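You operate a simulated robot arm through the tools that you are given. There is no shell and no other tool.

The job below is to be done with a simulated robot arm. You get a single attempt, and the scene is never put back.

JOB
Pack the VALVES bag in the small carton and roll it on.
Fine: both flaps folded shut, roller stop down, carton pushed on to the rollers.

It is judged by the outcome, as a careful person would: the job done as asked, and still so three seconds after it is handed in. It fails if anything else is knocked over, pushed out of place, dropped, spilled or broken.

ROBOT AND FRAMES
A 7-joint arm with a two-finger parallel gripper, fixed in place. Base frame: the origin is on the floor under the middle of its stand, x ahead of it, y to its left, z up; the work surface is at about z = 820. Lengths are in mm, angles in rad, forces in N, time in s.
It reaches about 1372 mm from its shoulder. Its first joint turns from -2.601 to 2.601 rad. Payload 3.43 kg.
Tool frame: the origin (TCP) lies between the finger pads and is the grasp point; the fingertips stand 30 mm ahead of it; z points along the fingers, y is the line along which they close. Largest opening 94 mm; finger width 28, thickness 10; the body of the gripper, 50 by 96 mm, starts 55 mm behind the TCP.
Orientation is told as [roll, pitch, yaw] about the base's x, y, z axes, in that order, counted from this pose: with the fingers straight down and closing along the base's y, the tool's x points along the base's -x, its y along +y and its z along -z.

CONTROLS
- The arm moves only by the tool jog_arm. Its argument "rows" is a list of rows, each a list of 7 numbers: the shift along the base's x, y, z in units of 400 mm (1.0 is 400 mm), then the turn, a rotation vector about the base's x, y, z in units of 120 degrees (1.0 is 120 degrees), then the opening in per cent of the stroke, from 0 (shut) to 100 (fully open). In form: [[tx, ty, tz, ax, ay, az, fingers], ...]. A call has 1 to 20 rows; each row is the pose to reach, as a shift and turn from the pose commanded when the call began. A call with a number of a shift or a turn outside -1 to 1 is refused whole. A row lasts 0.2 s, in which the tool goes at most 50 mm and 0.15 rad; a call with a longer step from one row to the next is refused whole, and so is a gripper value outside its range. Where a pose cannot be reached the arm comes as near as it can. A force on the tool above 90 N (or 10 N above the force at the start of the call, whichever is more), or a blocked arm, ends the call early, and 0.2 s more pass. The fingers move at their own pace (about 45 mm/s each) and stop on an object; they squeeze with about 38 N. The grip force told is the motor's: it shows also when the fingers shut on nothing. Time passes only in rows, and 0.2 s behind the last, so rows that repeat a pose let the fingers close. The reply holds the time, the measured pose of the TCP, the force on the tool along the base axes, the opening and the grip force, in the units named above and with some noise, with the torque about the TCP (base axes, N m) and any sound that the robot's microphone picked up.
- Cameras (640 x 400 px; columns grow to the right, rows downward): "scene" is fixed at [400.2, -501.4, 1431.9]; the picture's right is [0.78, -0.62, 0.00], its down [-0.38, -0.48, -0.79] and it looks along [0.49, 0.62, -0.62] (base axes); focal length 289 px, centre (320, 200). "wrist" rides on the gripper at [76, 14, -103] in the tool frame; the picture's right is [-0.18, 0.98, 0.00], its down [-0.75, -0.14, -0.64] and it looks along [-0.63, -0.12, 0.77] (tool axes); focal length 243 px, centre (320, 200).
- camera(camera): a new picture of that camera. The clock stands still meanwhile.
- locate(camera, pixels): for up to 12 pixels [column, row] of the newest picture of that camera ("zoom" is the newest enlarged one), the place [x, y, z] in the base frame of the surface seen there, good to about 2 mm. The clock stands still meanwhile.
- inspect(camera, box): a new picture of the part [left, top, right, bottom] of that camera's present view, enlarged. The clock stands still meanwhile.
- finish_job(): hands the job in; it is judged then, once.

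Unless the task says otherwise, let go and move clear before handing in.

The tools are called after ">>>" by a JSON object that holds its "method" and its "body". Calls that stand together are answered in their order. jog_arm: Moves the arm, as the interface text tells. Its arguments: {"type":"object","properties":{"rows":{"type":"array","items":{"type":"array","items":{"type":"number"}}}},"required":["rows"]} The other tools are called the same way: camera (camera) takes a picture; locate (camera, pixels) gives the place of the surface under pixels of a picture; inspect (camera, box) takes an enlarged picture of a part of a camera's view; finish_job () hands the job in.

At the start:

```text
time_s: 0.0
ee_pos: [985.4, 68.0, 1178.0]
tool_rot: [0.0, 0.0, 0.001]
wrist_force: [0.3, -0.1, -0.8]
torque: [0.01, -0.01, 0.0]
width: 94.0
grip_force: 0.0
```

scene: 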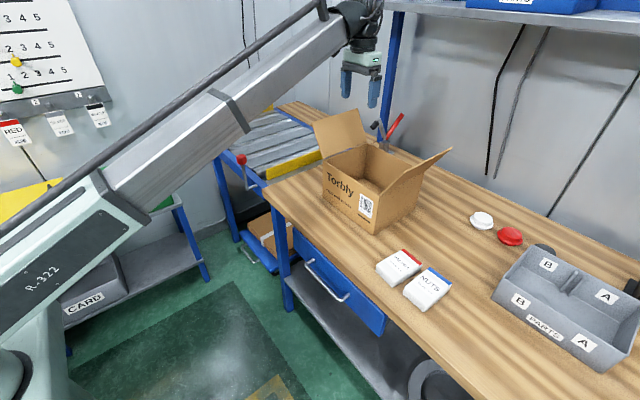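
wrist: 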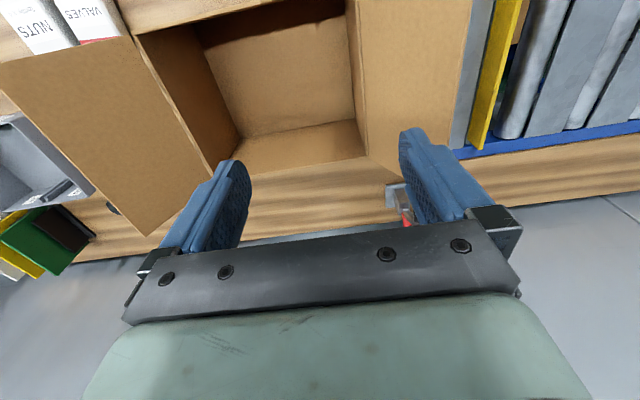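

The scene picture shows an open carton near (370,185), two bags near (398,265) and (428,288), a red lever near (390,130), and rollers with a yellow stop near (295,165). I'll enlarge these parts before moving.

>>> {"method": "inspect", "body": {"camera": "scene", "box": [220, 80, 460, 240]}}

>>> {"method": "inspect", "body": {"camera": "scene", "box": [340, 200, 640, 390]}}

>>> {"method": "inspect", "body": {"camera": "wrist", "box": [0, 0, 640, 260]}}

```text
2.50 times, centred on (340, 160) of scene
```

zoom: 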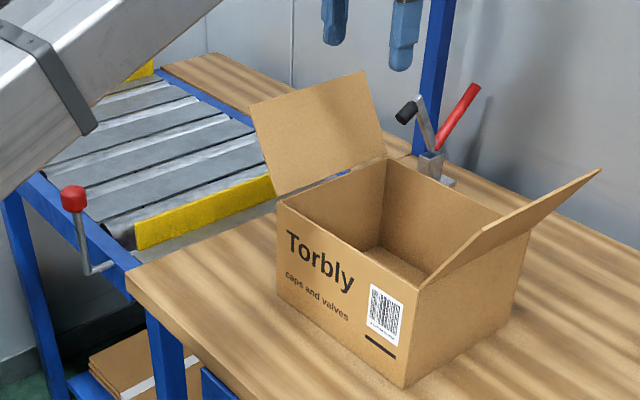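

```text
2.11 times, centred on (490, 295) of scene
```

zoom: 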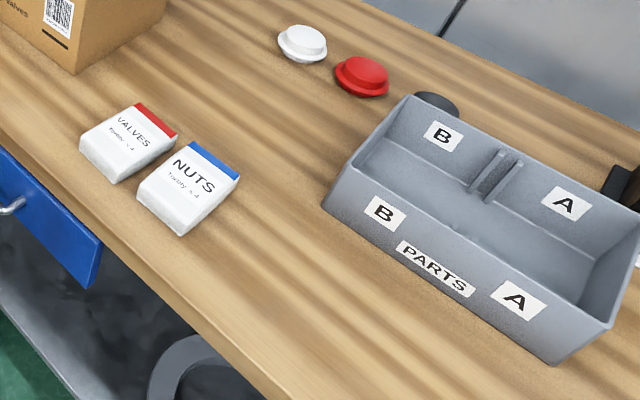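

```text
1.00 times, centred on (320, 130) of wrist (not enlarged: the box is as wide or as high as the picture)
```

zoom: 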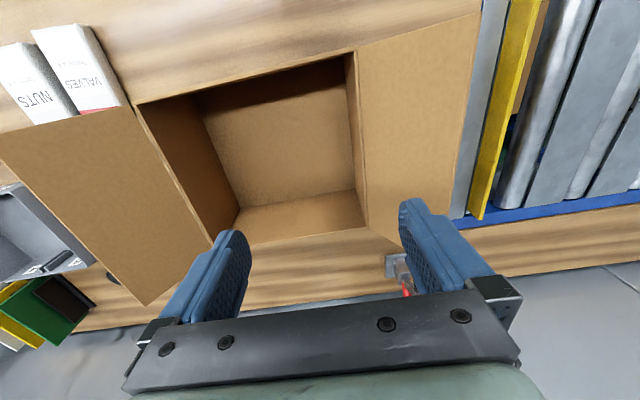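

The carton is open with one flap toward the rollers and one toward the bags; a yellow bar stands between table and rollers, with a red-knobbed crank at (240,158). I'll measure key points.

>>> {"method": "camera", "body": {"camera": "scene"}}

>>> {"method": "locate", "body": {"camera": "scene", "pixels": [[331, 161], [374, 143], [387, 190], [432, 172], [324, 197], [381, 233], [314, 124], [364, 109], [451, 149], [415, 178], [370, 180], [420, 207]]}}

>>> {"method": "locate", "body": {"camera": "scene", "pixels": [[240, 158], [244, 185], [260, 186], [275, 166], [320, 152], [268, 180], [402, 116], [386, 134], [372, 123], [393, 147], [265, 192], [250, 177]]}}

>>> {"method": "locate", "body": {"camera": "scene", "pixels": [[378, 266], [403, 250], [422, 260], [396, 284], [398, 266], [428, 290], [405, 292], [430, 268], [452, 283], [427, 309], [482, 220], [510, 236]]}}

>>> {"method": "inspect", "body": {"camera": "scene", "box": [210, 90, 350, 220]}}

>>> {"method": "inspect", "body": {"camera": "scene", "box": [340, 90, 440, 160]}}

```text
taken
```

scene: 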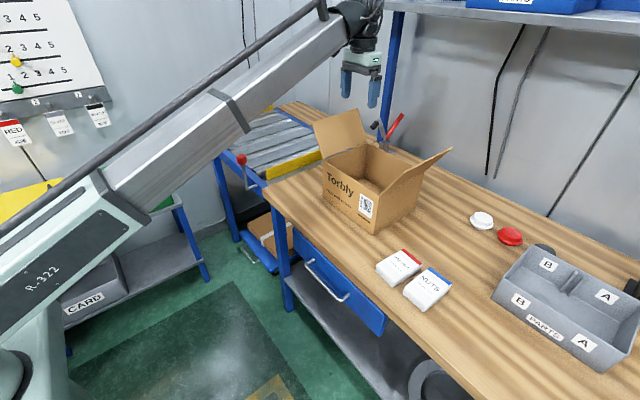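

```text
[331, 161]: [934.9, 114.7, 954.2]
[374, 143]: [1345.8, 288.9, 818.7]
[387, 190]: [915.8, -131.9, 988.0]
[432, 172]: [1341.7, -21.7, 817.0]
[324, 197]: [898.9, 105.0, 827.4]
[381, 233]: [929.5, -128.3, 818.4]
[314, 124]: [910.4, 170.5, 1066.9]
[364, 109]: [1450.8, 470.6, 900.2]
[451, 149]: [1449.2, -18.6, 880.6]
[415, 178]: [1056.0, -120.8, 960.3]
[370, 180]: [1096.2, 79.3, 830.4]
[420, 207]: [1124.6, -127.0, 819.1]
```

```text
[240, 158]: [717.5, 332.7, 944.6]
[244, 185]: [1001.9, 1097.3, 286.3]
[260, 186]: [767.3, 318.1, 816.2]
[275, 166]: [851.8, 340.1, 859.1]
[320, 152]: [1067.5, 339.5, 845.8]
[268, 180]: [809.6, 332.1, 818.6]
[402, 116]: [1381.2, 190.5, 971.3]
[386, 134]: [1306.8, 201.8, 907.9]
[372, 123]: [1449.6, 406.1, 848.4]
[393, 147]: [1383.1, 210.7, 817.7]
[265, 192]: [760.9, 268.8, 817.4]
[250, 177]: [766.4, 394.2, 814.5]
```

```text
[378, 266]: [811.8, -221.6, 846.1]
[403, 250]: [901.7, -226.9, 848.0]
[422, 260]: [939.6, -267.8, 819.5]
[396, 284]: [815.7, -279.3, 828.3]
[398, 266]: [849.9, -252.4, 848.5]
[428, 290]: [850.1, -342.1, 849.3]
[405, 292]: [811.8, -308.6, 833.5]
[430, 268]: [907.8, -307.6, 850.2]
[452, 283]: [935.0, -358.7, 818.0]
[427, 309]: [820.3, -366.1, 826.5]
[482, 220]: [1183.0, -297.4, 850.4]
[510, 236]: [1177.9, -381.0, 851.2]
```

```text
3.08 times, centred on (280, 155) of scene
```

zoom: 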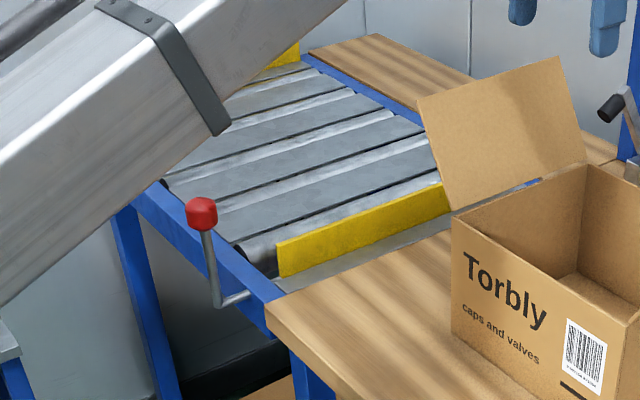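

```text
5.71 times, centred on (390, 125) of scene
```

zoom: 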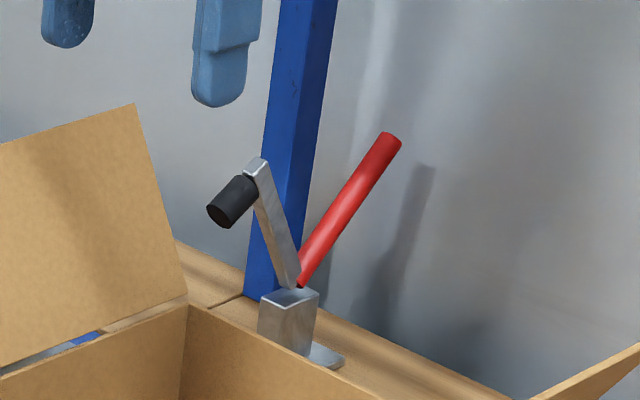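

The crank knob sits at about (717,333,945) and the yellow stop runs along x at y≈340. I'll measure these and the carton in enlarged views.

>>> {"method": "inspect", "body": {"camera": "scene", "box": [225, 140, 305, 210]}}

>>> {"method": "locate", "body": {"camera": "zoom", "pixels": [[130, 155], [120, 130], [135, 190], [140, 240], [150, 300], [160, 355], [190, 350], [210, 345], [300, 250], [300, 290], [420, 215], [290, 180]]}}

```text
5.71 times, centred on (265, 175) of scene
```

zoom: 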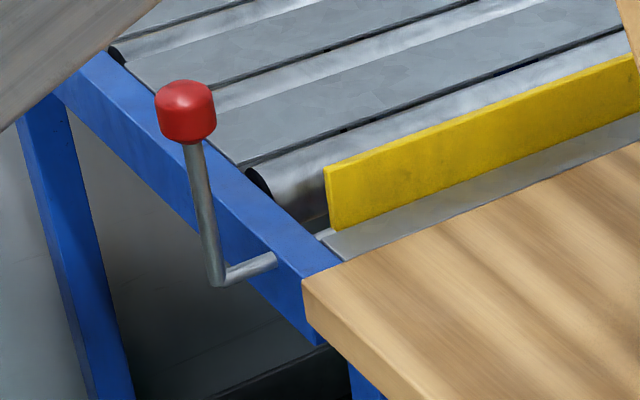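

```text
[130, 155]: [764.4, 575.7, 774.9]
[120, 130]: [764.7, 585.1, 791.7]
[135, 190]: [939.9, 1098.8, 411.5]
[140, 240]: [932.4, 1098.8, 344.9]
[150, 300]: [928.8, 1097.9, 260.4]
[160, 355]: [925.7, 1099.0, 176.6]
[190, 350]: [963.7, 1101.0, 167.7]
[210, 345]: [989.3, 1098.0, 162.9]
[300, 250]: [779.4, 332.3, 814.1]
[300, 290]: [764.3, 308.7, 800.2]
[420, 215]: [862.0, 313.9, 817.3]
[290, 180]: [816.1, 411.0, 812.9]
```

The enlarged view shows the knob at zoom (185,110), the crank's bend at (222,280), the axle at (255,268), and the stop plate from (328,170) rightward. I'll measure those exact points.

>>> {"method": "locate", "body": {"camera": "zoom", "pixels": [[185, 110], [185, 95], [190, 138], [197, 180], [207, 230], [218, 275], [240, 272], [265, 262], [335, 175], [340, 215], [620, 75], [620, 105]]}}

>>> {"method": "locate", "body": {"camera": "zoom", "pixels": [[330, 170], [326, 235], [350, 235], [400, 240], [300, 330], [258, 185], [310, 200], [340, 160], [300, 150], [200, 100], [250, 235], [200, 190]]}}

>>> {"method": "inspect", "body": {"camera": "scene", "box": [300, 100, 460, 200]}}

```text
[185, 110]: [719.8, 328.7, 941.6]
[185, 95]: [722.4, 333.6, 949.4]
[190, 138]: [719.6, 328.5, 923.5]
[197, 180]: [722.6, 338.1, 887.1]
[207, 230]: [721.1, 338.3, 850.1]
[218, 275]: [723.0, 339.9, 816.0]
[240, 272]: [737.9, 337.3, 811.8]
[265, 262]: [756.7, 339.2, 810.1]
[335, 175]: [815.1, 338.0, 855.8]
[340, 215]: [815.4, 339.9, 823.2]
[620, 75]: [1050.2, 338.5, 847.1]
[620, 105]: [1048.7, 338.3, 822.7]
```

```text
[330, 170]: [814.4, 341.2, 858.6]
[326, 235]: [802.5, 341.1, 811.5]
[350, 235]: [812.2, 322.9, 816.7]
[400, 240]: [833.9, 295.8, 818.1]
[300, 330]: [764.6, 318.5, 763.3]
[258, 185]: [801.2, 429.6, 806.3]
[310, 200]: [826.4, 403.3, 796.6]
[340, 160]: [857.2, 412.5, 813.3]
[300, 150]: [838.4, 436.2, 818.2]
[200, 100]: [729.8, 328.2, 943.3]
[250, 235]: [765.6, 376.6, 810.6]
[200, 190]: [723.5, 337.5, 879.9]
```

```text
4.00 times, centred on (380, 150) of scene
```

zoom: 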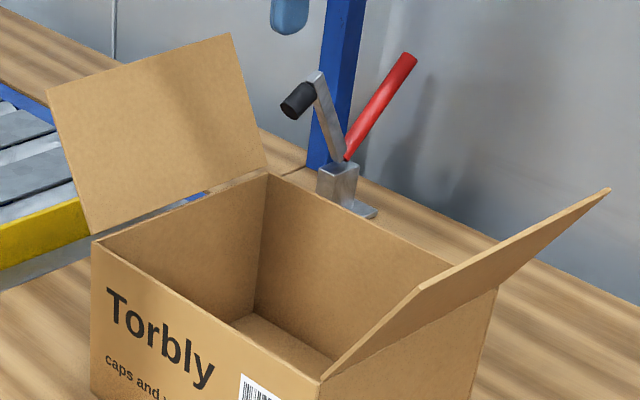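

I'll measure the carton's flaps, rim and walls and the clamp in this enlarged view.

>>> {"method": "locate", "body": {"camera": "zoom", "pixels": [[55, 95], [228, 40], [262, 165], [92, 228], [98, 245], [264, 180], [320, 378], [318, 365], [605, 192], [418, 292], [493, 296], [330, 360]]}}

>>> {"method": "locate", "body": {"camera": "zoom", "pixels": [[150, 150], [210, 200], [260, 330], [390, 240], [300, 100], [325, 110], [338, 180], [370, 212], [400, 70], [355, 140], [200, 290], [450, 270]]}}

>>> {"method": "inspect", "body": {"camera": "scene", "box": [315, 150, 445, 240]}}

```text
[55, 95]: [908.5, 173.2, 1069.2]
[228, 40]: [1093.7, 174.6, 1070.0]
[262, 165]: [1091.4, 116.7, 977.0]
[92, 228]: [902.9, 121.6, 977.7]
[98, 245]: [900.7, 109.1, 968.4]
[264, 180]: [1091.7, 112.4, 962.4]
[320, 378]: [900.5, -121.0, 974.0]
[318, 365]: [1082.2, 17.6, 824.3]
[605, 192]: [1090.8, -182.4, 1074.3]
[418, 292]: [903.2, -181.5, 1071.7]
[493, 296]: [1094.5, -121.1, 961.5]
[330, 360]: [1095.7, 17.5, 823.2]
```

```text
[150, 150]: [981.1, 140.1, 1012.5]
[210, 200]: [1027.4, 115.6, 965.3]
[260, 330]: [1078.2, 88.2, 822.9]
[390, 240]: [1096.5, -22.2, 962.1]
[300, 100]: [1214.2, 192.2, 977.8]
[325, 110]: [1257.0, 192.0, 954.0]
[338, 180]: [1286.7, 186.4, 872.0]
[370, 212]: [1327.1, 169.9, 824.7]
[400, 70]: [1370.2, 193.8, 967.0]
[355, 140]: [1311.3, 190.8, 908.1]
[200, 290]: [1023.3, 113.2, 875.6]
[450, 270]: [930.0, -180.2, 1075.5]
```

```text
4.44 times, centred on (380, 195) of scene
```

zoom: 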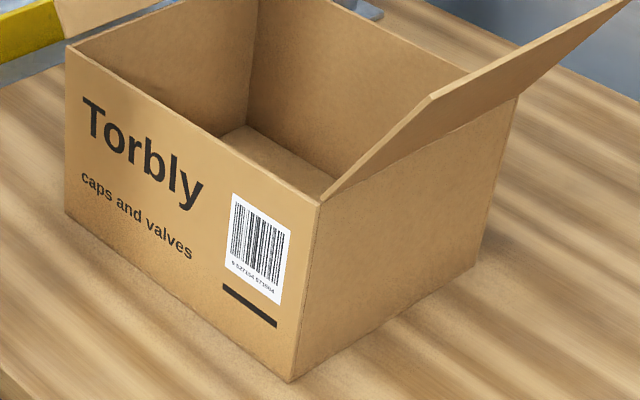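

The carton measures x 900–1097, y −121–117, z 820–971, with both flaps raised about 30° outward from vertical. Now I'll enlarge the bags to find the VALVES outline and its gap to NUTS.

>>> {"method": "inspect", "body": {"camera": "scene", "box": [365, 240, 465, 320]}}

```text
5.00 times, centred on (415, 280) of scene
```

zoom: 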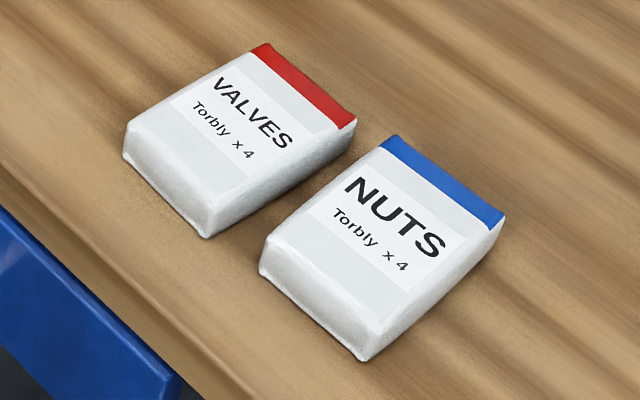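

>>> {"method": "locate", "body": {"camera": "zoom", "pixels": [[130, 125], [260, 50], [348, 122], [208, 205], [206, 228], [128, 155], [352, 140], [235, 125], [165, 110], [275, 165], [300, 160], [245, 200]]}}

>>> {"method": "locate", "body": {"camera": "zoom", "pixels": [[272, 242], [392, 142], [498, 216], [365, 330], [262, 268], [310, 205], [330, 190], [385, 235], [350, 180], [360, 150], [225, 225], [300, 200]]}}

```text
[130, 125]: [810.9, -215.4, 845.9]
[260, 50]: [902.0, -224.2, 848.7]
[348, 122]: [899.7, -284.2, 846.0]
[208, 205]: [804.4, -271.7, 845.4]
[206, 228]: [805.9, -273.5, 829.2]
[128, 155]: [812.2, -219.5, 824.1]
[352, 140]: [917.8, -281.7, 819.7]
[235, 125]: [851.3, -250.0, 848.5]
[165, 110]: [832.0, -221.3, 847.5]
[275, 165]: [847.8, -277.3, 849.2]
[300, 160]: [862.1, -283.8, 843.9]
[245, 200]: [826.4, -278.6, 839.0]
```

```text
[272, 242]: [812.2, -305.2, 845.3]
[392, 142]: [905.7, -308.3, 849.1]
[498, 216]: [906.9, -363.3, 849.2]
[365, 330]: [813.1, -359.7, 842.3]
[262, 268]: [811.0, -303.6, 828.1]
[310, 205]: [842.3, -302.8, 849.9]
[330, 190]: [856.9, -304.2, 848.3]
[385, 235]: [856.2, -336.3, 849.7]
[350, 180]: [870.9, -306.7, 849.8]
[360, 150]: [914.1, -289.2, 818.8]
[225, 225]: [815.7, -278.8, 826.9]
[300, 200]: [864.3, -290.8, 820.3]
```

VALVES lies with corners about (811,−215), (902,−224), (900,−284), (804,−272), so it is centred at (854,−249) with a yaw near −0.107 rad. The gap to NUTS is about 25 mm. I'll move over the bag at the current height, turning to match it.

>>> {"method": "jog_arm", "body": {"rows": [[-0.041, -0.099, 0, 0, 0, -0.006, 100], [-0.082, -0.198, 0, 0, 0, -0.013, 100], [-0.123, -0.297, 0, 0, 0, -0.019, 95], [-0.164, -0.396, 0, 0, 0, -0.026, 90], [-0.205, -0.495, 0, 0, 0, -0.032, 85], [-0.246, -0.594, 0, 0, 0, -0.038, 82], [-0.287, -0.693, 0, 0, 0, -0.045, 82], [-0.3285, -0.7925, 0, 0, 0, -0.0511, 82], [-0.3285, -0.7925, 0, 0, 0, -0.0511, 82]]}}

```text
time_s: 2.0
ee_pos: [854.7, -249.8, 1175.2]
tool_rot: [0.001, -0.002, -0.107]
wrist_force: [14.0, 5.8, -22.0]
torque: [-1.44, 0.19, -0.95]
width: 77.0
grip_force: 0.0
```

The reading shows a force of (14, 6, −22) N at the tool though nothing should be touching; I'll look before moving on.

>>> {"method": "camera", "body": {"camera": "scene"}}

>>> {"method": "camera", "body": {"camera": "wrist"}}

```text
taken
```

scene: 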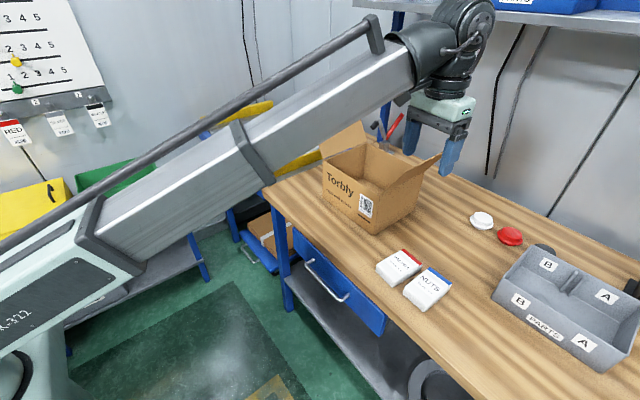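

```text
taken
```

wrist: 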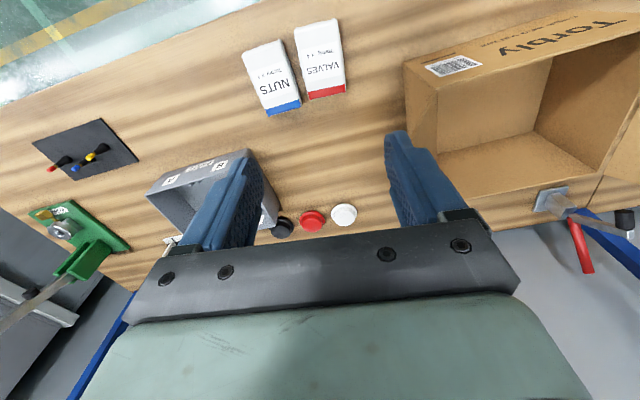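

The pictures show no contact, so the force may be from braking. I'll hold still for a moment and read again.

>>> {"method": "jog_arm", "body": {"rows": [[0, 0, 0, 0, 0, 0, 82], [0, 0, 0, 0, 0, 0, 82]]}}

```text
time_s: 2.6
ee_pos: [854.9, -249.6, 1176.2]
tool_rot: [-0.002, 0.0, -0.106]
wrist_force: [12.4, -3.4, -28.0]
torque: [-0.4, -0.52, -0.09]
width: 77.3
grip_force: 0.0
```

The force is still (12, −3, −28) N while at rest, so something may be pressing on the gripper. I'll look more closely around the wrist.

>>> {"method": "inspect", "body": {"camera": "scene", "box": [340, 0, 540, 190]}}

>>> {"method": "inspect", "body": {"camera": "wrist", "box": [320, 80, 640, 300]}}

```text
2.11 times, centred on (440, 95) of scene
```

zoom: 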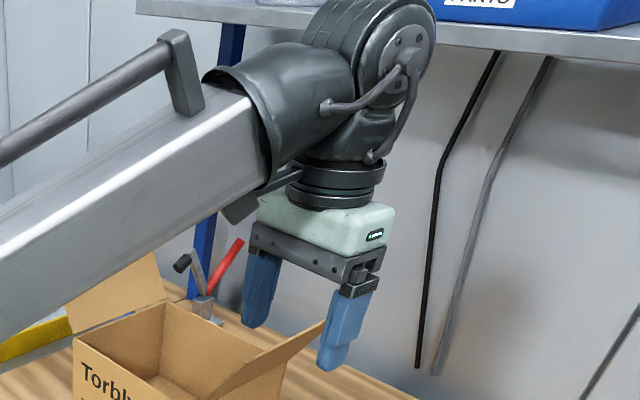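

```text
1.82 times, centred on (480, 190) of wrist
```

zoom: 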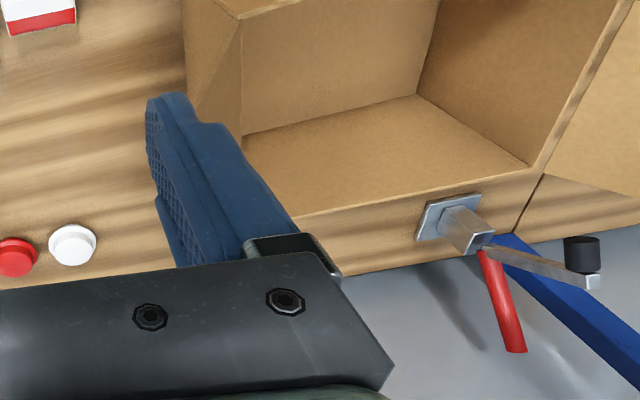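

The wrist camera's bracket at zoom (240,205) sits right against the underside of the forearm, which probably explains the force (the wrist is folded tightly here). Lowering should open that angle, so I'll go down a bit and check that the force goes.

>>> {"method": "jog_arm", "body": {"rows": [[0, 0, -0.05, 0, 0, 0, 82], [0, 0, -0.1, 0, 0, 0, 82], [0, 0, -0.15, 0, 0, 0, 82], [0, 0, -0.2, 0, 0, 0, 82], [0, 0, -0.2, 0, 0, 0, 82], [0, 0, -0.2, 0, 0, 0, 82]]}}

```text
time_s: 4.0
ee_pos: [853.6, -249.6, 1096.3]
tool_rot: [0.0, 0.0, -0.107]
wrist_force: [0.0, -0.4, -0.2]
torque: [-0.01, -0.03, 0.02]
width: 77.1
grip_force: 0.1
```

The force vanished at z=1096, confirming it was the bracket against the forearm. I'll descend to z≈920 and check the alignment from above.

>>> {"method": "jog_arm", "body": {"rows": [[0, 0, -0.09, 0, 0, 0, 82], [0, 0, -0.18, 0, 0, 0, 82], [0, 0, -0.27, 0, 0, 0, 82], [0, 0, -0.36, 0, 0, 0, 82], [0, 0, -0.44, 0, 0, 0, 82], [0, 0, -0.44, 0, 0, 0, 82]]}}

>>> {"method": "camera", "body": {"camera": "scene"}}

>>> {"method": "camera", "body": {"camera": "wrist"}}

>>> {"method": "inspect", "body": {"camera": "scene", "box": [360, 200, 480, 320]}}

```text
time_s: 5.4
ee_pos: [854.7, -249.3, 920.4]
tool_rot: [-0.001, 0.001, -0.106]
wrist_force: [-0.6, -0.1, -0.2]
torque: [0.0, 0.03, 0.0]
width: 77.2
grip_force: 0.0
```

```text
taken
```

scene: 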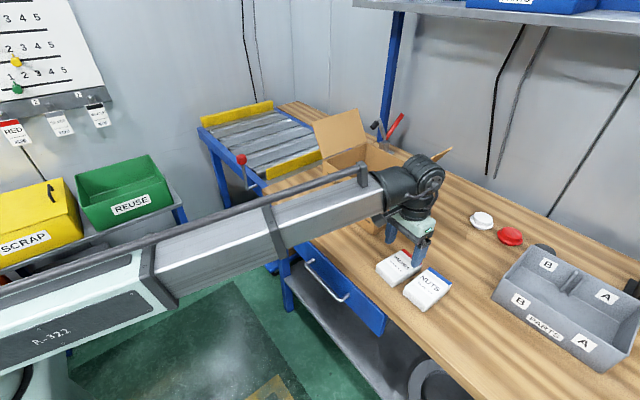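

```text
taken
```

wrist: 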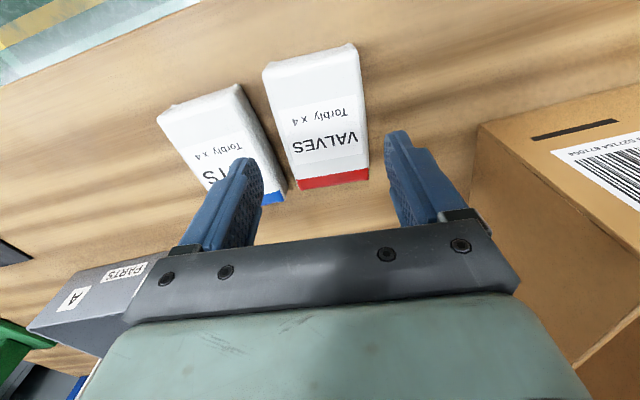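

```text
3.33 times, centred on (420, 260) of scene
```

zoom: 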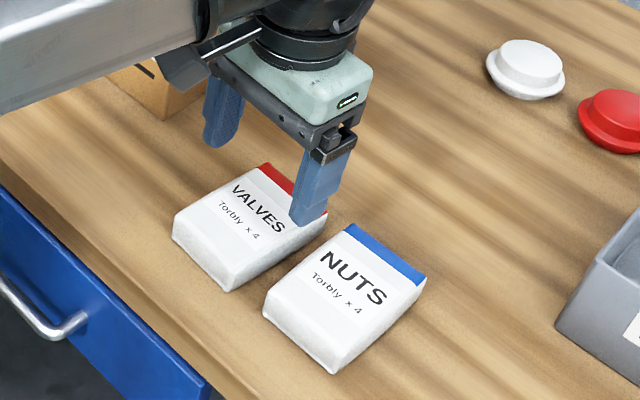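

The force is nil and VALVES is under the fingers in the wrist picture, at (318,115) between fingers at (240,200) and (410,170). I'll refine the corners from this closer view.

>>> {"method": "locate", "body": {"camera": "wrist", "pixels": [[270, 68], [352, 50], [363, 168], [300, 178], [283, 120], [358, 110], [232, 95], [262, 145], [285, 188], [366, 175], [320, 110], [165, 118]]}}

```text
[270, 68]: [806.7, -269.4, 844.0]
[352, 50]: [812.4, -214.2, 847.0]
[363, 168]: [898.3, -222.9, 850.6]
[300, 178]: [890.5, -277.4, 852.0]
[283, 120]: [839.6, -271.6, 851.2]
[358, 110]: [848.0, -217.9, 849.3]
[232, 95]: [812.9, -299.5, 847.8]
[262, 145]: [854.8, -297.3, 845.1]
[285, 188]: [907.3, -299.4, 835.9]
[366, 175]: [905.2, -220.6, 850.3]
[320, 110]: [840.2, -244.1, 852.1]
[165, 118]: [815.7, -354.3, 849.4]
```

The gap between the bags at x≈854 is about 22 mm (VALVES edge −277, NUTS edge −299). I'll narrow the opening to 70 mm, shift 2 mm to +y, and come down to z≈880 first.

>>> {"method": "jog_arm", "body": {"rows": [[0, 0.005, 0, 0, 0, 0, 74.5], [0, 0.005, 0, 0, 0, 0, 74.5], [0, 0.005, -0.05, 0, 0, 0, 74.5], [0, 0.005, -0.09, 0, 0, 0, 74.5], [0, 0.005, -0.09, 0, 0, 0, 74.5]]}}

>>> {"method": "inspect", "body": {"camera": "wrist", "box": [140, 0, 500, 260]}}

>>> {"method": "inspect", "body": {"camera": "scene", "box": [360, 220, 460, 310]}}

```text
time_s: 6.6
ee_pos: [854.7, -247.1, 885.2]
tool_rot: [-0.001, 0.0, -0.106]
wrist_force: [0.0, 0.5, -0.3]
torque: [-0.01, -0.02, 0.03]
width: 70.1
grip_force: 0.1
```

```text
1.54 times, centred on (320, 130) of wrist
```

zoom: 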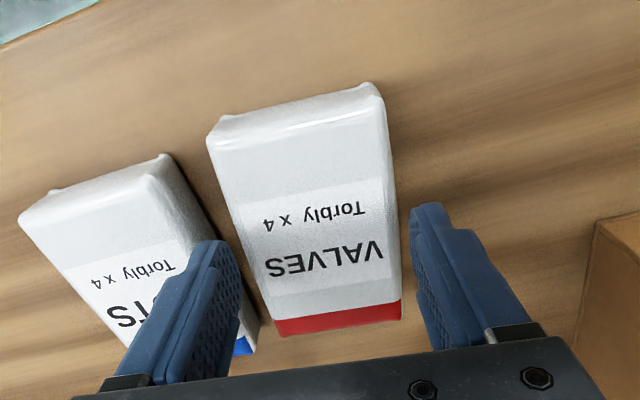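

```text
4.44 times, centred on (410, 265) of scene
```

zoom: 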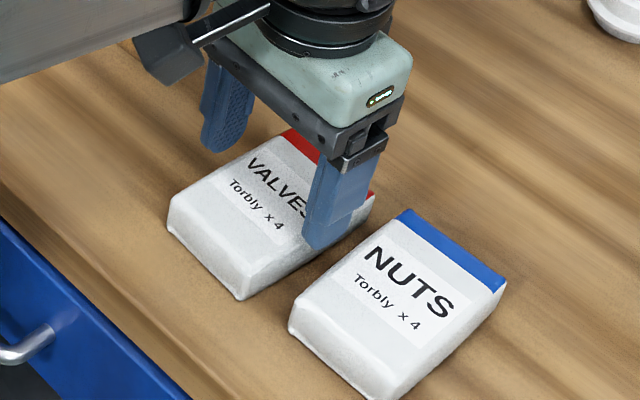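

The fingers straddle VALVES evenly in the wrist zoom, with the left one over the gap beside NUTS. I'll descend to z≈853 slowly and then close.

>>> {"method": "jog_arm", "body": {"rows": [[0, 0, -0.02, 0, 0, 0, 74.5], [0, 0, -0.04, 0, 0, 0, 74.5], [0, 0, -0.06, 0, 0, 0, 74.5], [0, 0, -0.079, 0, 0, 0, 74.5], [0, 0, -0.079, 0, 0, 0, 74.5]]}}

>>> {"method": "inspect", "body": {"camera": "scene", "box": [360, 220, 460, 310]}}

>>> {"method": "inspect", "body": {"camera": "wrist", "box": [140, 0, 500, 260]}}

```text
time_s: 7.3
ee_pos: [854.3, -247.9, 878.7]
tool_rot: [-0.01, -0.01, -0.107]
wrist_force: [-6.5, 1.7, 31.0]
torque: [-0.95, 0.59, -0.29]
width: 69.9
grip_force: 0.0
stopped in row 3: the force on the tool passed its limit at 105 N (the readings are from after the stop); the commanded pose is now the measured one
```

```text
4.44 times, centred on (410, 265) of scene
```

zoom: 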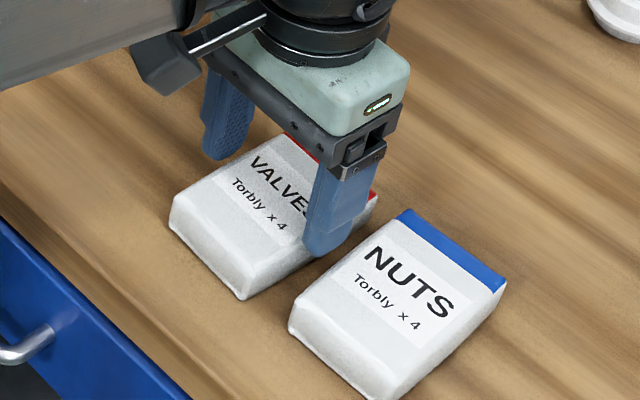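

```text
1.54 times, centred on (320, 130) of wrist
```

zoom: 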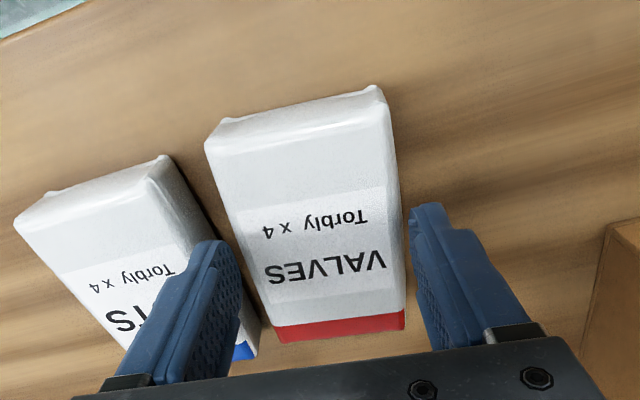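

It stopped on 105 N with the tips at z≈849, and the torque points to the −y finger's inner edge on the top edge of VALVES; in the wrist zoom the left tip (233,250) meets the bag edge while the right has about 6 mm to spare. I'll rise, shift 3 mm to −y, and check again.

>>> {"method": "jog_arm", "body": {"rows": [[0, 0, 0.02, 0, 0, 0, 74.5], [0, -0.003, 0.03, 0, 0, 0, 74.5], [0, -0.007, 0.03, 0, 0, 0, 74.5], [0, -0.007, 0.03, 0, 0, 0, 74.5]]}}

>>> {"method": "inspect", "body": {"camera": "wrist", "box": [200, 40, 440, 200]}}

>>> {"method": "inspect", "body": {"camera": "scene", "box": [370, 230, 450, 300]}}

```text
time_s: 8.3
ee_pos: [857.2, -251.0, 887.7]
tool_rot: [-0.005, -0.01, -0.107]
wrist_force: [-0.2, -0.3, 0.1]
torque: [-0.02, -0.01, 0.0]
width: 70.1
grip_force: 0.1
```

```text
2.50 times, centred on (320, 120) of wrist
```

zoom: 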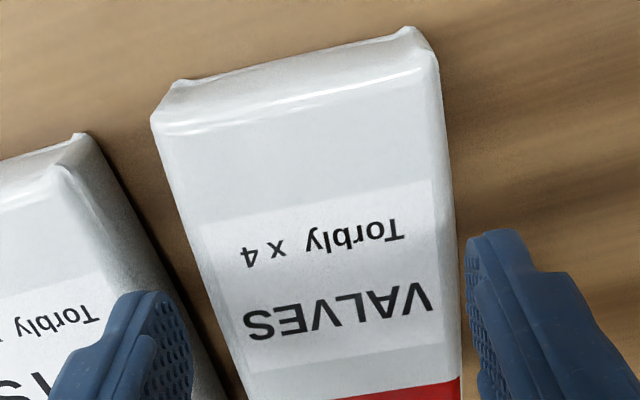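

```text
5.71 times, centred on (410, 265) of scene
```

zoom: 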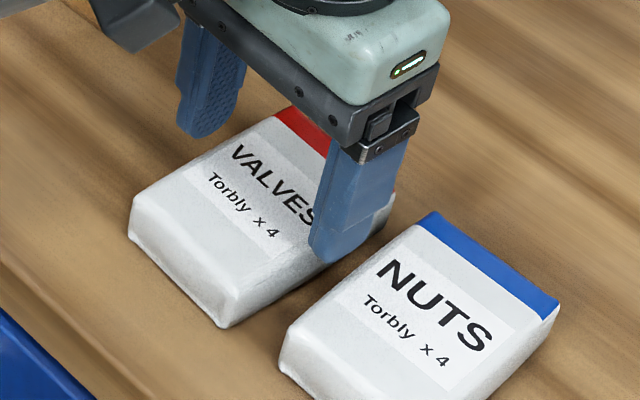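

The fingers now look balanced about VALVES in the wrist zoom. I'll measure both bag edges in that enlarged view before descending again.

>>> {"method": "inspect", "body": {"camera": "wrist", "box": [200, 40, 440, 200]}}

>>> {"method": "locate", "body": {"camera": "zoom", "pixels": [[160, 130], [185, 190], [200, 240], [215, 290], [230, 340], [442, 120], [447, 180], [452, 240], [458, 300], [458, 350], [60, 175], [80, 220]]}}

>>> {"method": "locate", "body": {"camera": "zoom", "pixels": [[88, 150], [110, 190], [130, 225], [150, 260], [170, 290], [200, 340], [215, 370], [100, 250], [120, 270], [145, 225], [160, 260], [180, 290]]}}

```text
2.50 times, centred on (320, 120) of wrist
```

zoom: 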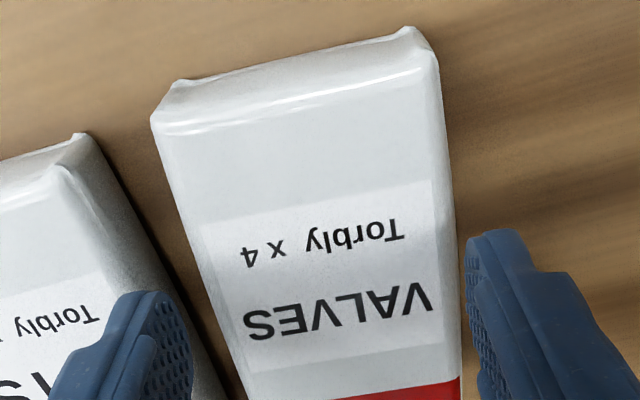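

```text
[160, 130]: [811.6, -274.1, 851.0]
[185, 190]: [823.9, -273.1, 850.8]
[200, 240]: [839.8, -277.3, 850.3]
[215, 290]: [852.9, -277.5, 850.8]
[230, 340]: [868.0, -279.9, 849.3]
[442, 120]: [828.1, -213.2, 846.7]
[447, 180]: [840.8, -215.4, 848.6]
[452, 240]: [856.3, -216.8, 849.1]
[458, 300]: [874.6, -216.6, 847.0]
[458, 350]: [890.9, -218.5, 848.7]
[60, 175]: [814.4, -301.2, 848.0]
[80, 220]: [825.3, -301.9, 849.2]
```

```text
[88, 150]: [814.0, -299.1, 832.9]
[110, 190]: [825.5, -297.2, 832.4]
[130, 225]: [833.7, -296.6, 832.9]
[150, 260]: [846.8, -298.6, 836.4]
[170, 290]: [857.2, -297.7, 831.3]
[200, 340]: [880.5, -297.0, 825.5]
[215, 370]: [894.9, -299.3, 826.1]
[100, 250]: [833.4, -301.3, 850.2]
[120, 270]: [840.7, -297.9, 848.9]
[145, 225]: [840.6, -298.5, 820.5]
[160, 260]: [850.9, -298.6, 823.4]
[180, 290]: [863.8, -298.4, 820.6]
```

VALVES spans y −216 to about −280 at x≈855 and NUTS begins at about −298, so the −y finger must go at −285 to −295. I'll open to 78 mm about y=−246 so only that finger has a close fit, straighten the small tilt, and check.

>>> {"method": "jog_arm", "body": {"rows": [[-0.002, 0.0125, 0, 0.0024, 0.0048, 0, 83], [-0.002, 0.0125, 0, 0.0024, 0.0048, 0, 83], [-0.002, 0.0125, -0.01, 0.0024, 0.0048, 0, 83], [-0.002, 0.0125, -0.01, 0.0024, 0.0048, 0, 83]]}}

>>> {"method": "inspect", "body": {"camera": "wrist", "box": [180, 40, 440, 210]}}

>>> {"method": "inspect", "body": {"camera": "scene", "box": [380, 240, 440, 300]}}

```text
time_s: 9.3
ee_pos: [854.9, -245.1, 883.8]
tool_rot: [-0.002, 0.001, -0.108]
wrist_force: [0.6, -0.2, -0.3]
torque: [0.0, 0.01, 0.01]
width: 77.9
grip_force: 0.0
```

```text
2.35 times, centred on (310, 125) of wrist
```

zoom: 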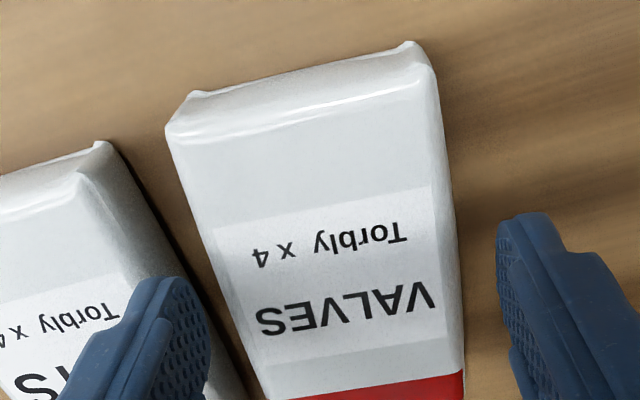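

```text
6.67 times, centred on (410, 270) of scene
```

zoom: 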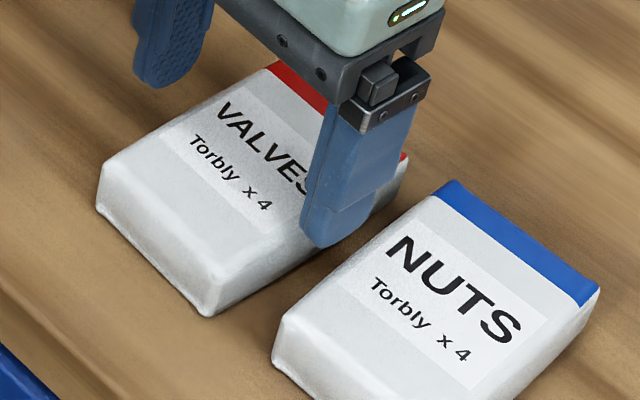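

At x≈855 the gap leaves little room, but the two bags splay apart toward the base, so at x≈836 the gap is about 24 mm. I'll shift 15 mm toward the base and descend gently in small steps.

>>> {"method": "jog_arm", "body": {"rows": [[-0.0375, -0.001, 0, 0, 0, 0, 83], [-0.0375, -0.001, 0, 0, 0, 0, 83], [-0.0375, -0.001, -0.01, 0, 0, 0, 83], [-0.0375, -0.001, -0.02, 0, 0, 0, 83], [-0.0375, -0.001, -0.025, 0, 0, 0, 83], [-0.0375, -0.001, -0.025, 0, 0, 0, 83]]}}

>>> {"method": "inspect", "body": {"camera": "wrist", "box": [180, 40, 440, 210]}}

>>> {"method": "inspect", "body": {"camera": "scene", "box": [370, 240, 440, 300]}}

```text
time_s: 10.7
ee_pos: [840.9, -246.6, 874.3]
tool_rot: [0.0, -0.001, -0.107]
wrist_force: [0.0, 0.1, 0.1]
torque: [0.02, -0.02, -0.02]
width: 78.2
grip_force: 0.0
```

```text
2.35 times, centred on (310, 125) of wrist
```

zoom: 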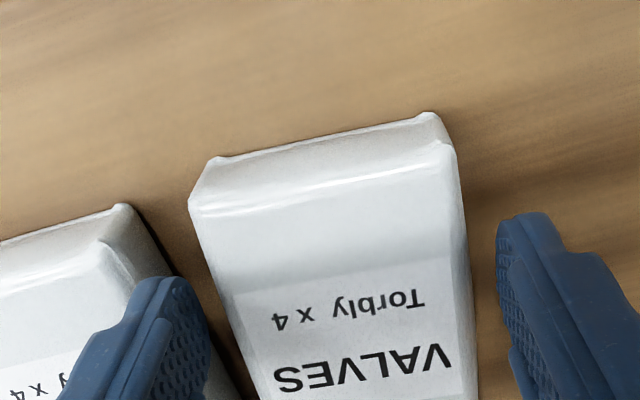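

```text
6.67 times, centred on (405, 270) of scene
```

zoom: 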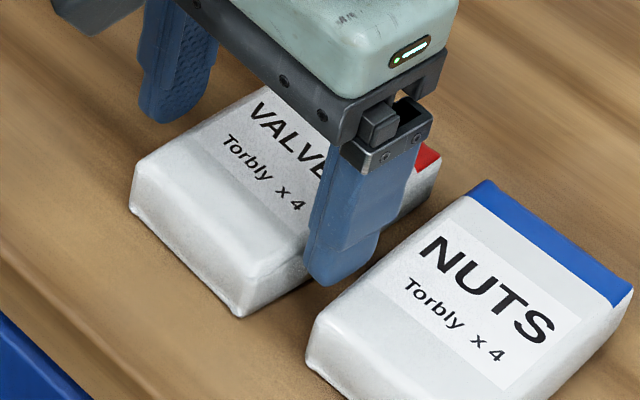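

At z=874 the tips are already below the bag tops with no force, and the finger shows in the gap at scene zoom (345,250). I'll continue down to z≈853.

>>> {"method": "jog_arm", "body": {"rows": [[0, 0, -0.012, 0, 0, 0, 83], [0, 0, -0.024, 0, 0, 0, 83], [0, 0, -0.036, 0, 0, 0, 83], [0, 0, -0.048, 0, 0, 0, 83], [0, 0, -0.053, 0, 0, 0, 83], [0, 0, -0.053, 0, 0, 0, 83]]}}

>>> {"method": "inspect", "body": {"camera": "scene", "box": [370, 240, 440, 300]}}

```text
time_s: 12.1
ee_pos: [840.9, -244.8, 853.4]
tool_rot: [-0.002, -0.001, -0.107]
wrist_force: [0.6, 0.2, -0.3]
torque: [-0.01, 0.03, 0.0]
width: 78.0
grip_force: 0.1
```

```text
6.67 times, centred on (405, 270) of scene
```

zoom: 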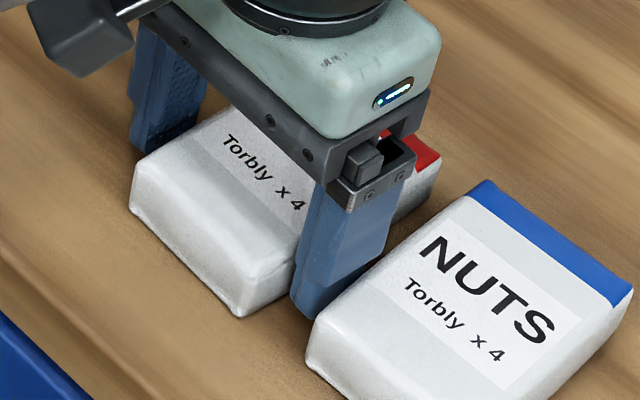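

The fingers straddle VALVES down to the bench without touching NUTS. I'll narrow a little, slide 12 mm along the bag toward its middle, then close on it.

>>> {"method": "jog_arm", "body": {"rows": [[0, -0.002, 0, 0, 0, 0, 77], [0, -0.002, 0, 0, 0, 0, 77], [0.015, -0.0035, 0, 0, 0, 0, 77], [0.03, -0.005, 0, 0, 0, 0, 77], [0.03, -0.005, 0, 0, 0, 0, 40], [0.03, -0.005, 0, 0, 0, 0, 40], [0.03, -0.005, 0, 0, 0, 0, 40], [0.03, -0.005, 0, 0, 0, 0, 40]]}}

>>> {"method": "inspect", "body": {"camera": "scene", "box": [370, 240, 440, 300]}}

```text
time_s: 13.9
ee_pos: [852.5, -248.8, 856.2]
tool_rot: [-0.003, -0.002, -0.106]
wrist_force: [5.0, -6.0, 31.0]
torque: [0.28, 0.64, 0.11]
width: 69.2
grip_force: 37.9
```

```text
6.67 times, centred on (405, 270) of scene
```

zoom: 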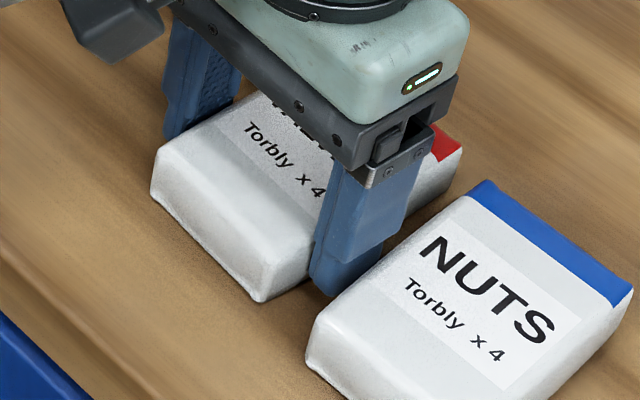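

The fingers hold VALVES at 69 mm with 38 N, and NUTS hasn't moved. I'll lift gently by 40 mm and check the hold.

>>> {"method": "jog_arm", "body": {"rows": [[0, 0, 0.015, 0, 0, 0, 40], [0, 0, 0.035, 0, 0, 0, 40], [0, 0, 0.06, 0, 0, 0, 40], [0, 0, 0.09, 0, 0, 0, 40], [0, 0, 0.11, 0, 0, 0, 40], [0, 0, 0.11, 0, 0, 0, 40]]}}

>>> {"method": "inspect", "body": {"camera": "scene", "box": [350, 200, 470, 310]}}

>>> {"method": "camera", "body": {"camera": "wrist"}}

```text
time_s: 15.3
ee_pos: [851.9, -247.4, 897.1]
tool_rot: [-0.002, 0.0, -0.108]
wrist_force: [-1.2, 0.1, -1.2]
torque: [-0.01, 0.06, -0.02]
width: 69.4
grip_force: 38.1
```

```text
3.64 times, centred on (410, 255) of scene
```

zoom: 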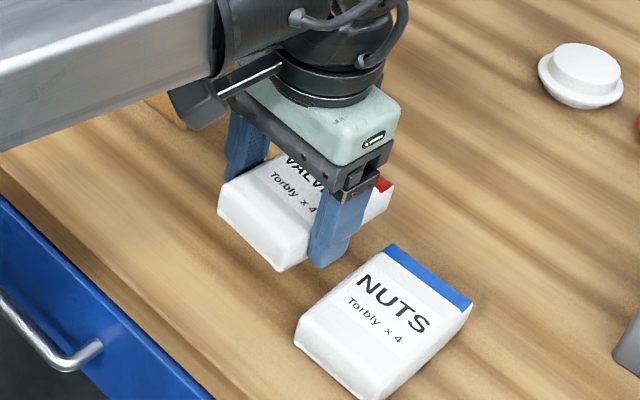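

```text
taken
```

wrist: 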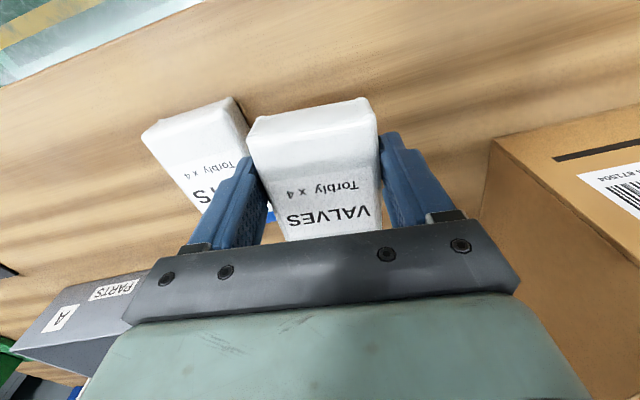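

VALVES is lifted securely (38 N, 69 mm) and NUTS stays put. I'll raise it well clear of the −y flap (top z≈1075), swinging outward to y≈−285, and check there.

>>> {"method": "jog_arm", "body": {"rows": [[0.053, -0.0136, 0.0868, 0, 0, 0, 40], [0.106, -0.027, 0.1736, 0, 0, 0, 40], [0.159, -0.041, 0.2604, 0, 0, 0, 40], [0.211, -0.054, 0.347, 0, 0, 0, 40], [0.264, -0.068, 0.434, 0, 0, 0, 40], [0.317, -0.081, 0.521, 0, 0, 0, 40], [0.37, -0.095, 0.6075, 0, 0, 0, 40], [0.37, -0.095, 0.6075, 0, 0, 0, 40]]}}

>>> {"method": "camera", "body": {"camera": "scene"}}

```text
time_s: 17.1
ee_pos: [1001.8, -287.7, 1138.9]
tool_rot: [-0.002, 0.002, -0.107]
wrist_force: [-0.2, -0.4, -1.0]
torque: [-0.01, 0.03, 0.01]
width: 69.5
grip_force: 38.2
```

```text
taken
```

scene: 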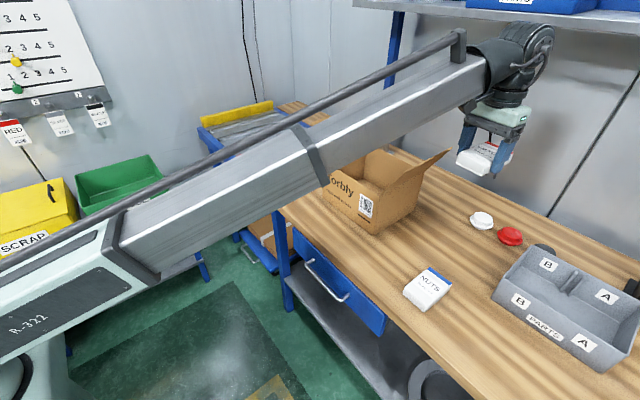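

The bag is clear at z=1139 with no force. I'll move over the carton's middle, turning the bag square to it.

>>> {"method": "jog_arm", "body": {"rows": [[0.008, 0.0884, 0, 0, 0, 0.006, 40], [0.0155, 0.1768, 0, 0, 0, 0.013, 40], [0.023, 0.2652, 0, 0, 0, 0.019, 40], [0.031, 0.3536, 0, 0, 0, 0.026, 40], [0.039, 0.442, 0, 0, 0, 0.032, 40], [0.047, 0.53, 0, 0, 0, 0.038, 40], [0.0545, 0.619, 0, 0, 0, 0.045, 40], [0.0625, 0.7125, 0, 0, 0, 0.0511, 40], [0.0625, 0.7125, 0, 0, 0, 0.0511, 40]]}}

>>> {"method": "camera", "body": {"camera": "scene"}}

>>> {"method": "camera", "body": {"camera": "wrist"}}

```text
time_s: 19.1
ee_pos: [1025.8, 1.0, 1140.0]
tool_rot: [-0.002, -0.001, 0.0]
wrist_force: [0.6, 1.0, -1.6]
torque: [0.0, 0.01, -0.01]
width: 69.2
grip_force: 37.8
```

```text
taken
```

scene: 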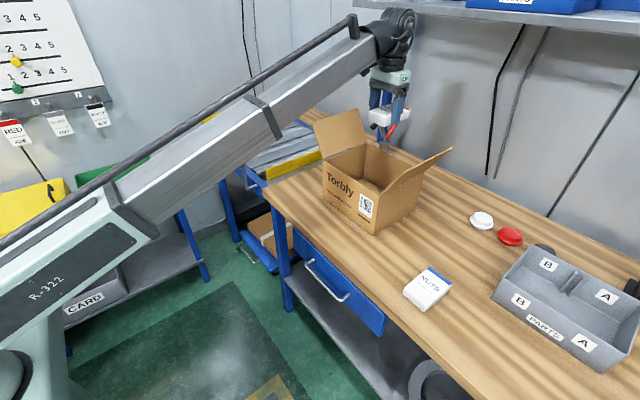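

```text
taken
```

wrist: 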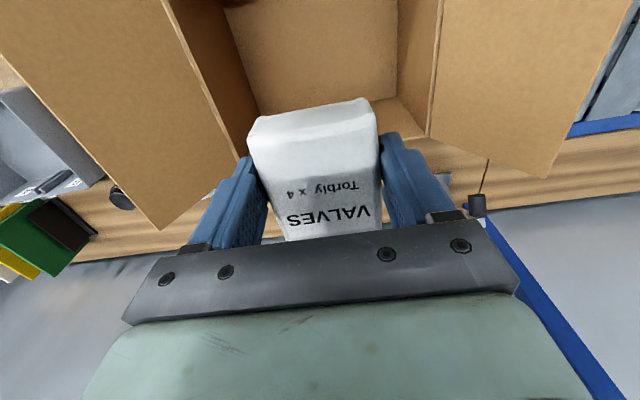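

The bag hangs square over the open carton, between both flaps in the wrist picture. I'll lower to z≈990 and check the forearm's clearance over the front rim.

>>> {"method": "jog_arm", "body": {"rows": [[0, -0.0075, -0.07, 0, 0, 0, 40], [0, -0.0075, -0.15, 0, 0, 0, 40], [0, -0.0075, -0.23, 0, 0, 0, 40], [0, -0.0075, -0.31, 0, 0, 0, 40], [0, -0.0075, -0.375, 0, 0, 0, 40], [0, -0.0075, -0.375, 0, 0, 0, 40]]}}

>>> {"method": "camera", "body": {"camera": "scene"}}

>>> {"method": "inspect", "body": {"camera": "scene", "box": [290, 60, 460, 190]}}

>>> {"method": "camera", "body": {"camera": "wrist"}}

```text
time_s: 20.5
ee_pos: [1024.3, -2.7, 986.9]
tool_rot: [-0.003, 0.002, -0.001]
wrist_force: [0.6, 0.2, -1.4]
torque: [0.0, 0.0, 0.02]
width: 69.0
grip_force: 37.8
```

```text
taken
```

scene: 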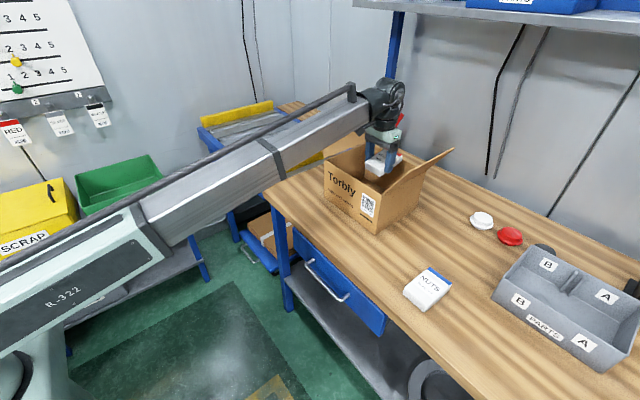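

```text
3.08 times, centred on (375, 125) of scene
```

zoom: 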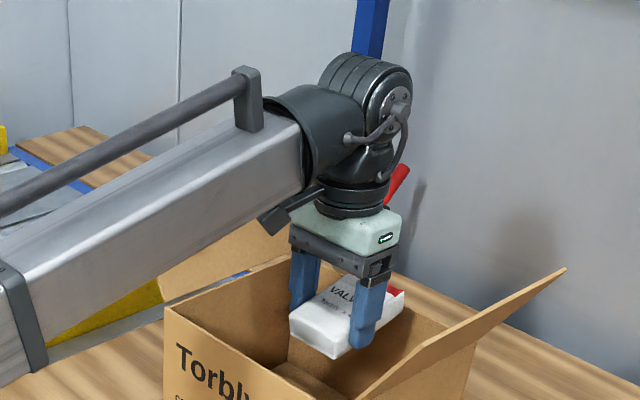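

```text
taken
```

wrist: 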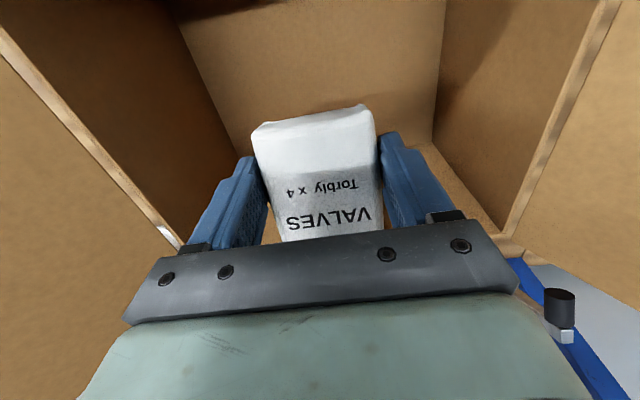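

I'll measure the forearm's lower edge and the camera bracket heights.

>>> {"method": "inspect", "body": {"camera": "scene", "box": [290, 60, 460, 190]}}

>>> {"method": "locate", "body": {"camera": "zoom", "pixels": [[60, 330], [110, 300], [160, 268], [210, 238], [250, 212], [295, 185], [265, 225], [285, 235], [305, 195], [330, 90], [350, 200], [320, 215]]}}

```text
3.08 times, centred on (375, 125) of scene
```

zoom: 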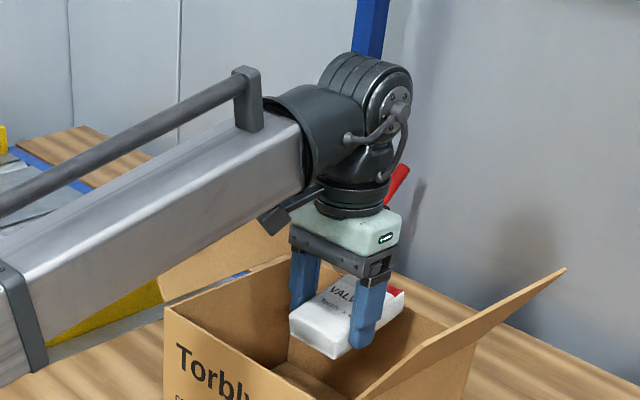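

```text
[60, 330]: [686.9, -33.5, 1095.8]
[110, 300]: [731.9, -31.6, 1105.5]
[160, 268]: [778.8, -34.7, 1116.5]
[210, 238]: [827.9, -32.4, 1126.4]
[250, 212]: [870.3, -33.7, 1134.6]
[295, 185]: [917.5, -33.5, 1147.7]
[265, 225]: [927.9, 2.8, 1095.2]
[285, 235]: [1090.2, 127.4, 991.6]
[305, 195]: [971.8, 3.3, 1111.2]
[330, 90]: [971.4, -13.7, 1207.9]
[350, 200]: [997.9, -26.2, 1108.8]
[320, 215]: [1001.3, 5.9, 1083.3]
```

The forearm's underside at the front rim will still be about 45 mm above it at the bottom of the descent. The bracket is the closer item, so I'll measure its nearest edge.

>>> {"method": "inspect", "body": {"camera": "scene", "box": [345, 105, 405, 145]}}

>>> {"method": "locate", "body": {"camera": "zoom", "pixels": [[120, 220], [135, 240], [160, 265], [190, 280], [110, 200], [150, 200], [200, 250], [130, 200]]}}

```text
10.00 times, centred on (375, 125) of scene
```

zoom: 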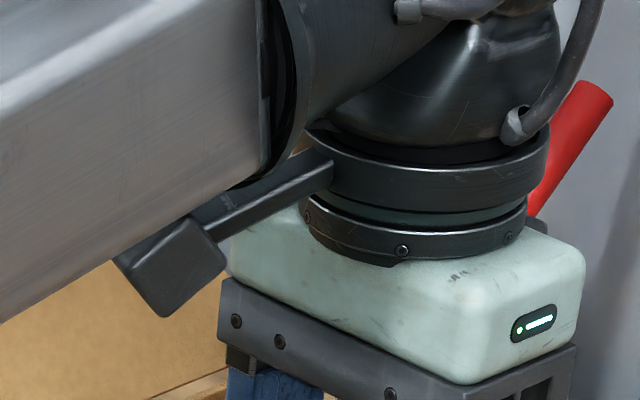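

```text
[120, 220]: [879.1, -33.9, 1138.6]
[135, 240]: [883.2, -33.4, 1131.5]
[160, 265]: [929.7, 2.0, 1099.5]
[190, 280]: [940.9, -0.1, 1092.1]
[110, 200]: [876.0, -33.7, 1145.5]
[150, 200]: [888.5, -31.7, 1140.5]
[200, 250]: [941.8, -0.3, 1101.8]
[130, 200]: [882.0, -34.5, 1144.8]
```

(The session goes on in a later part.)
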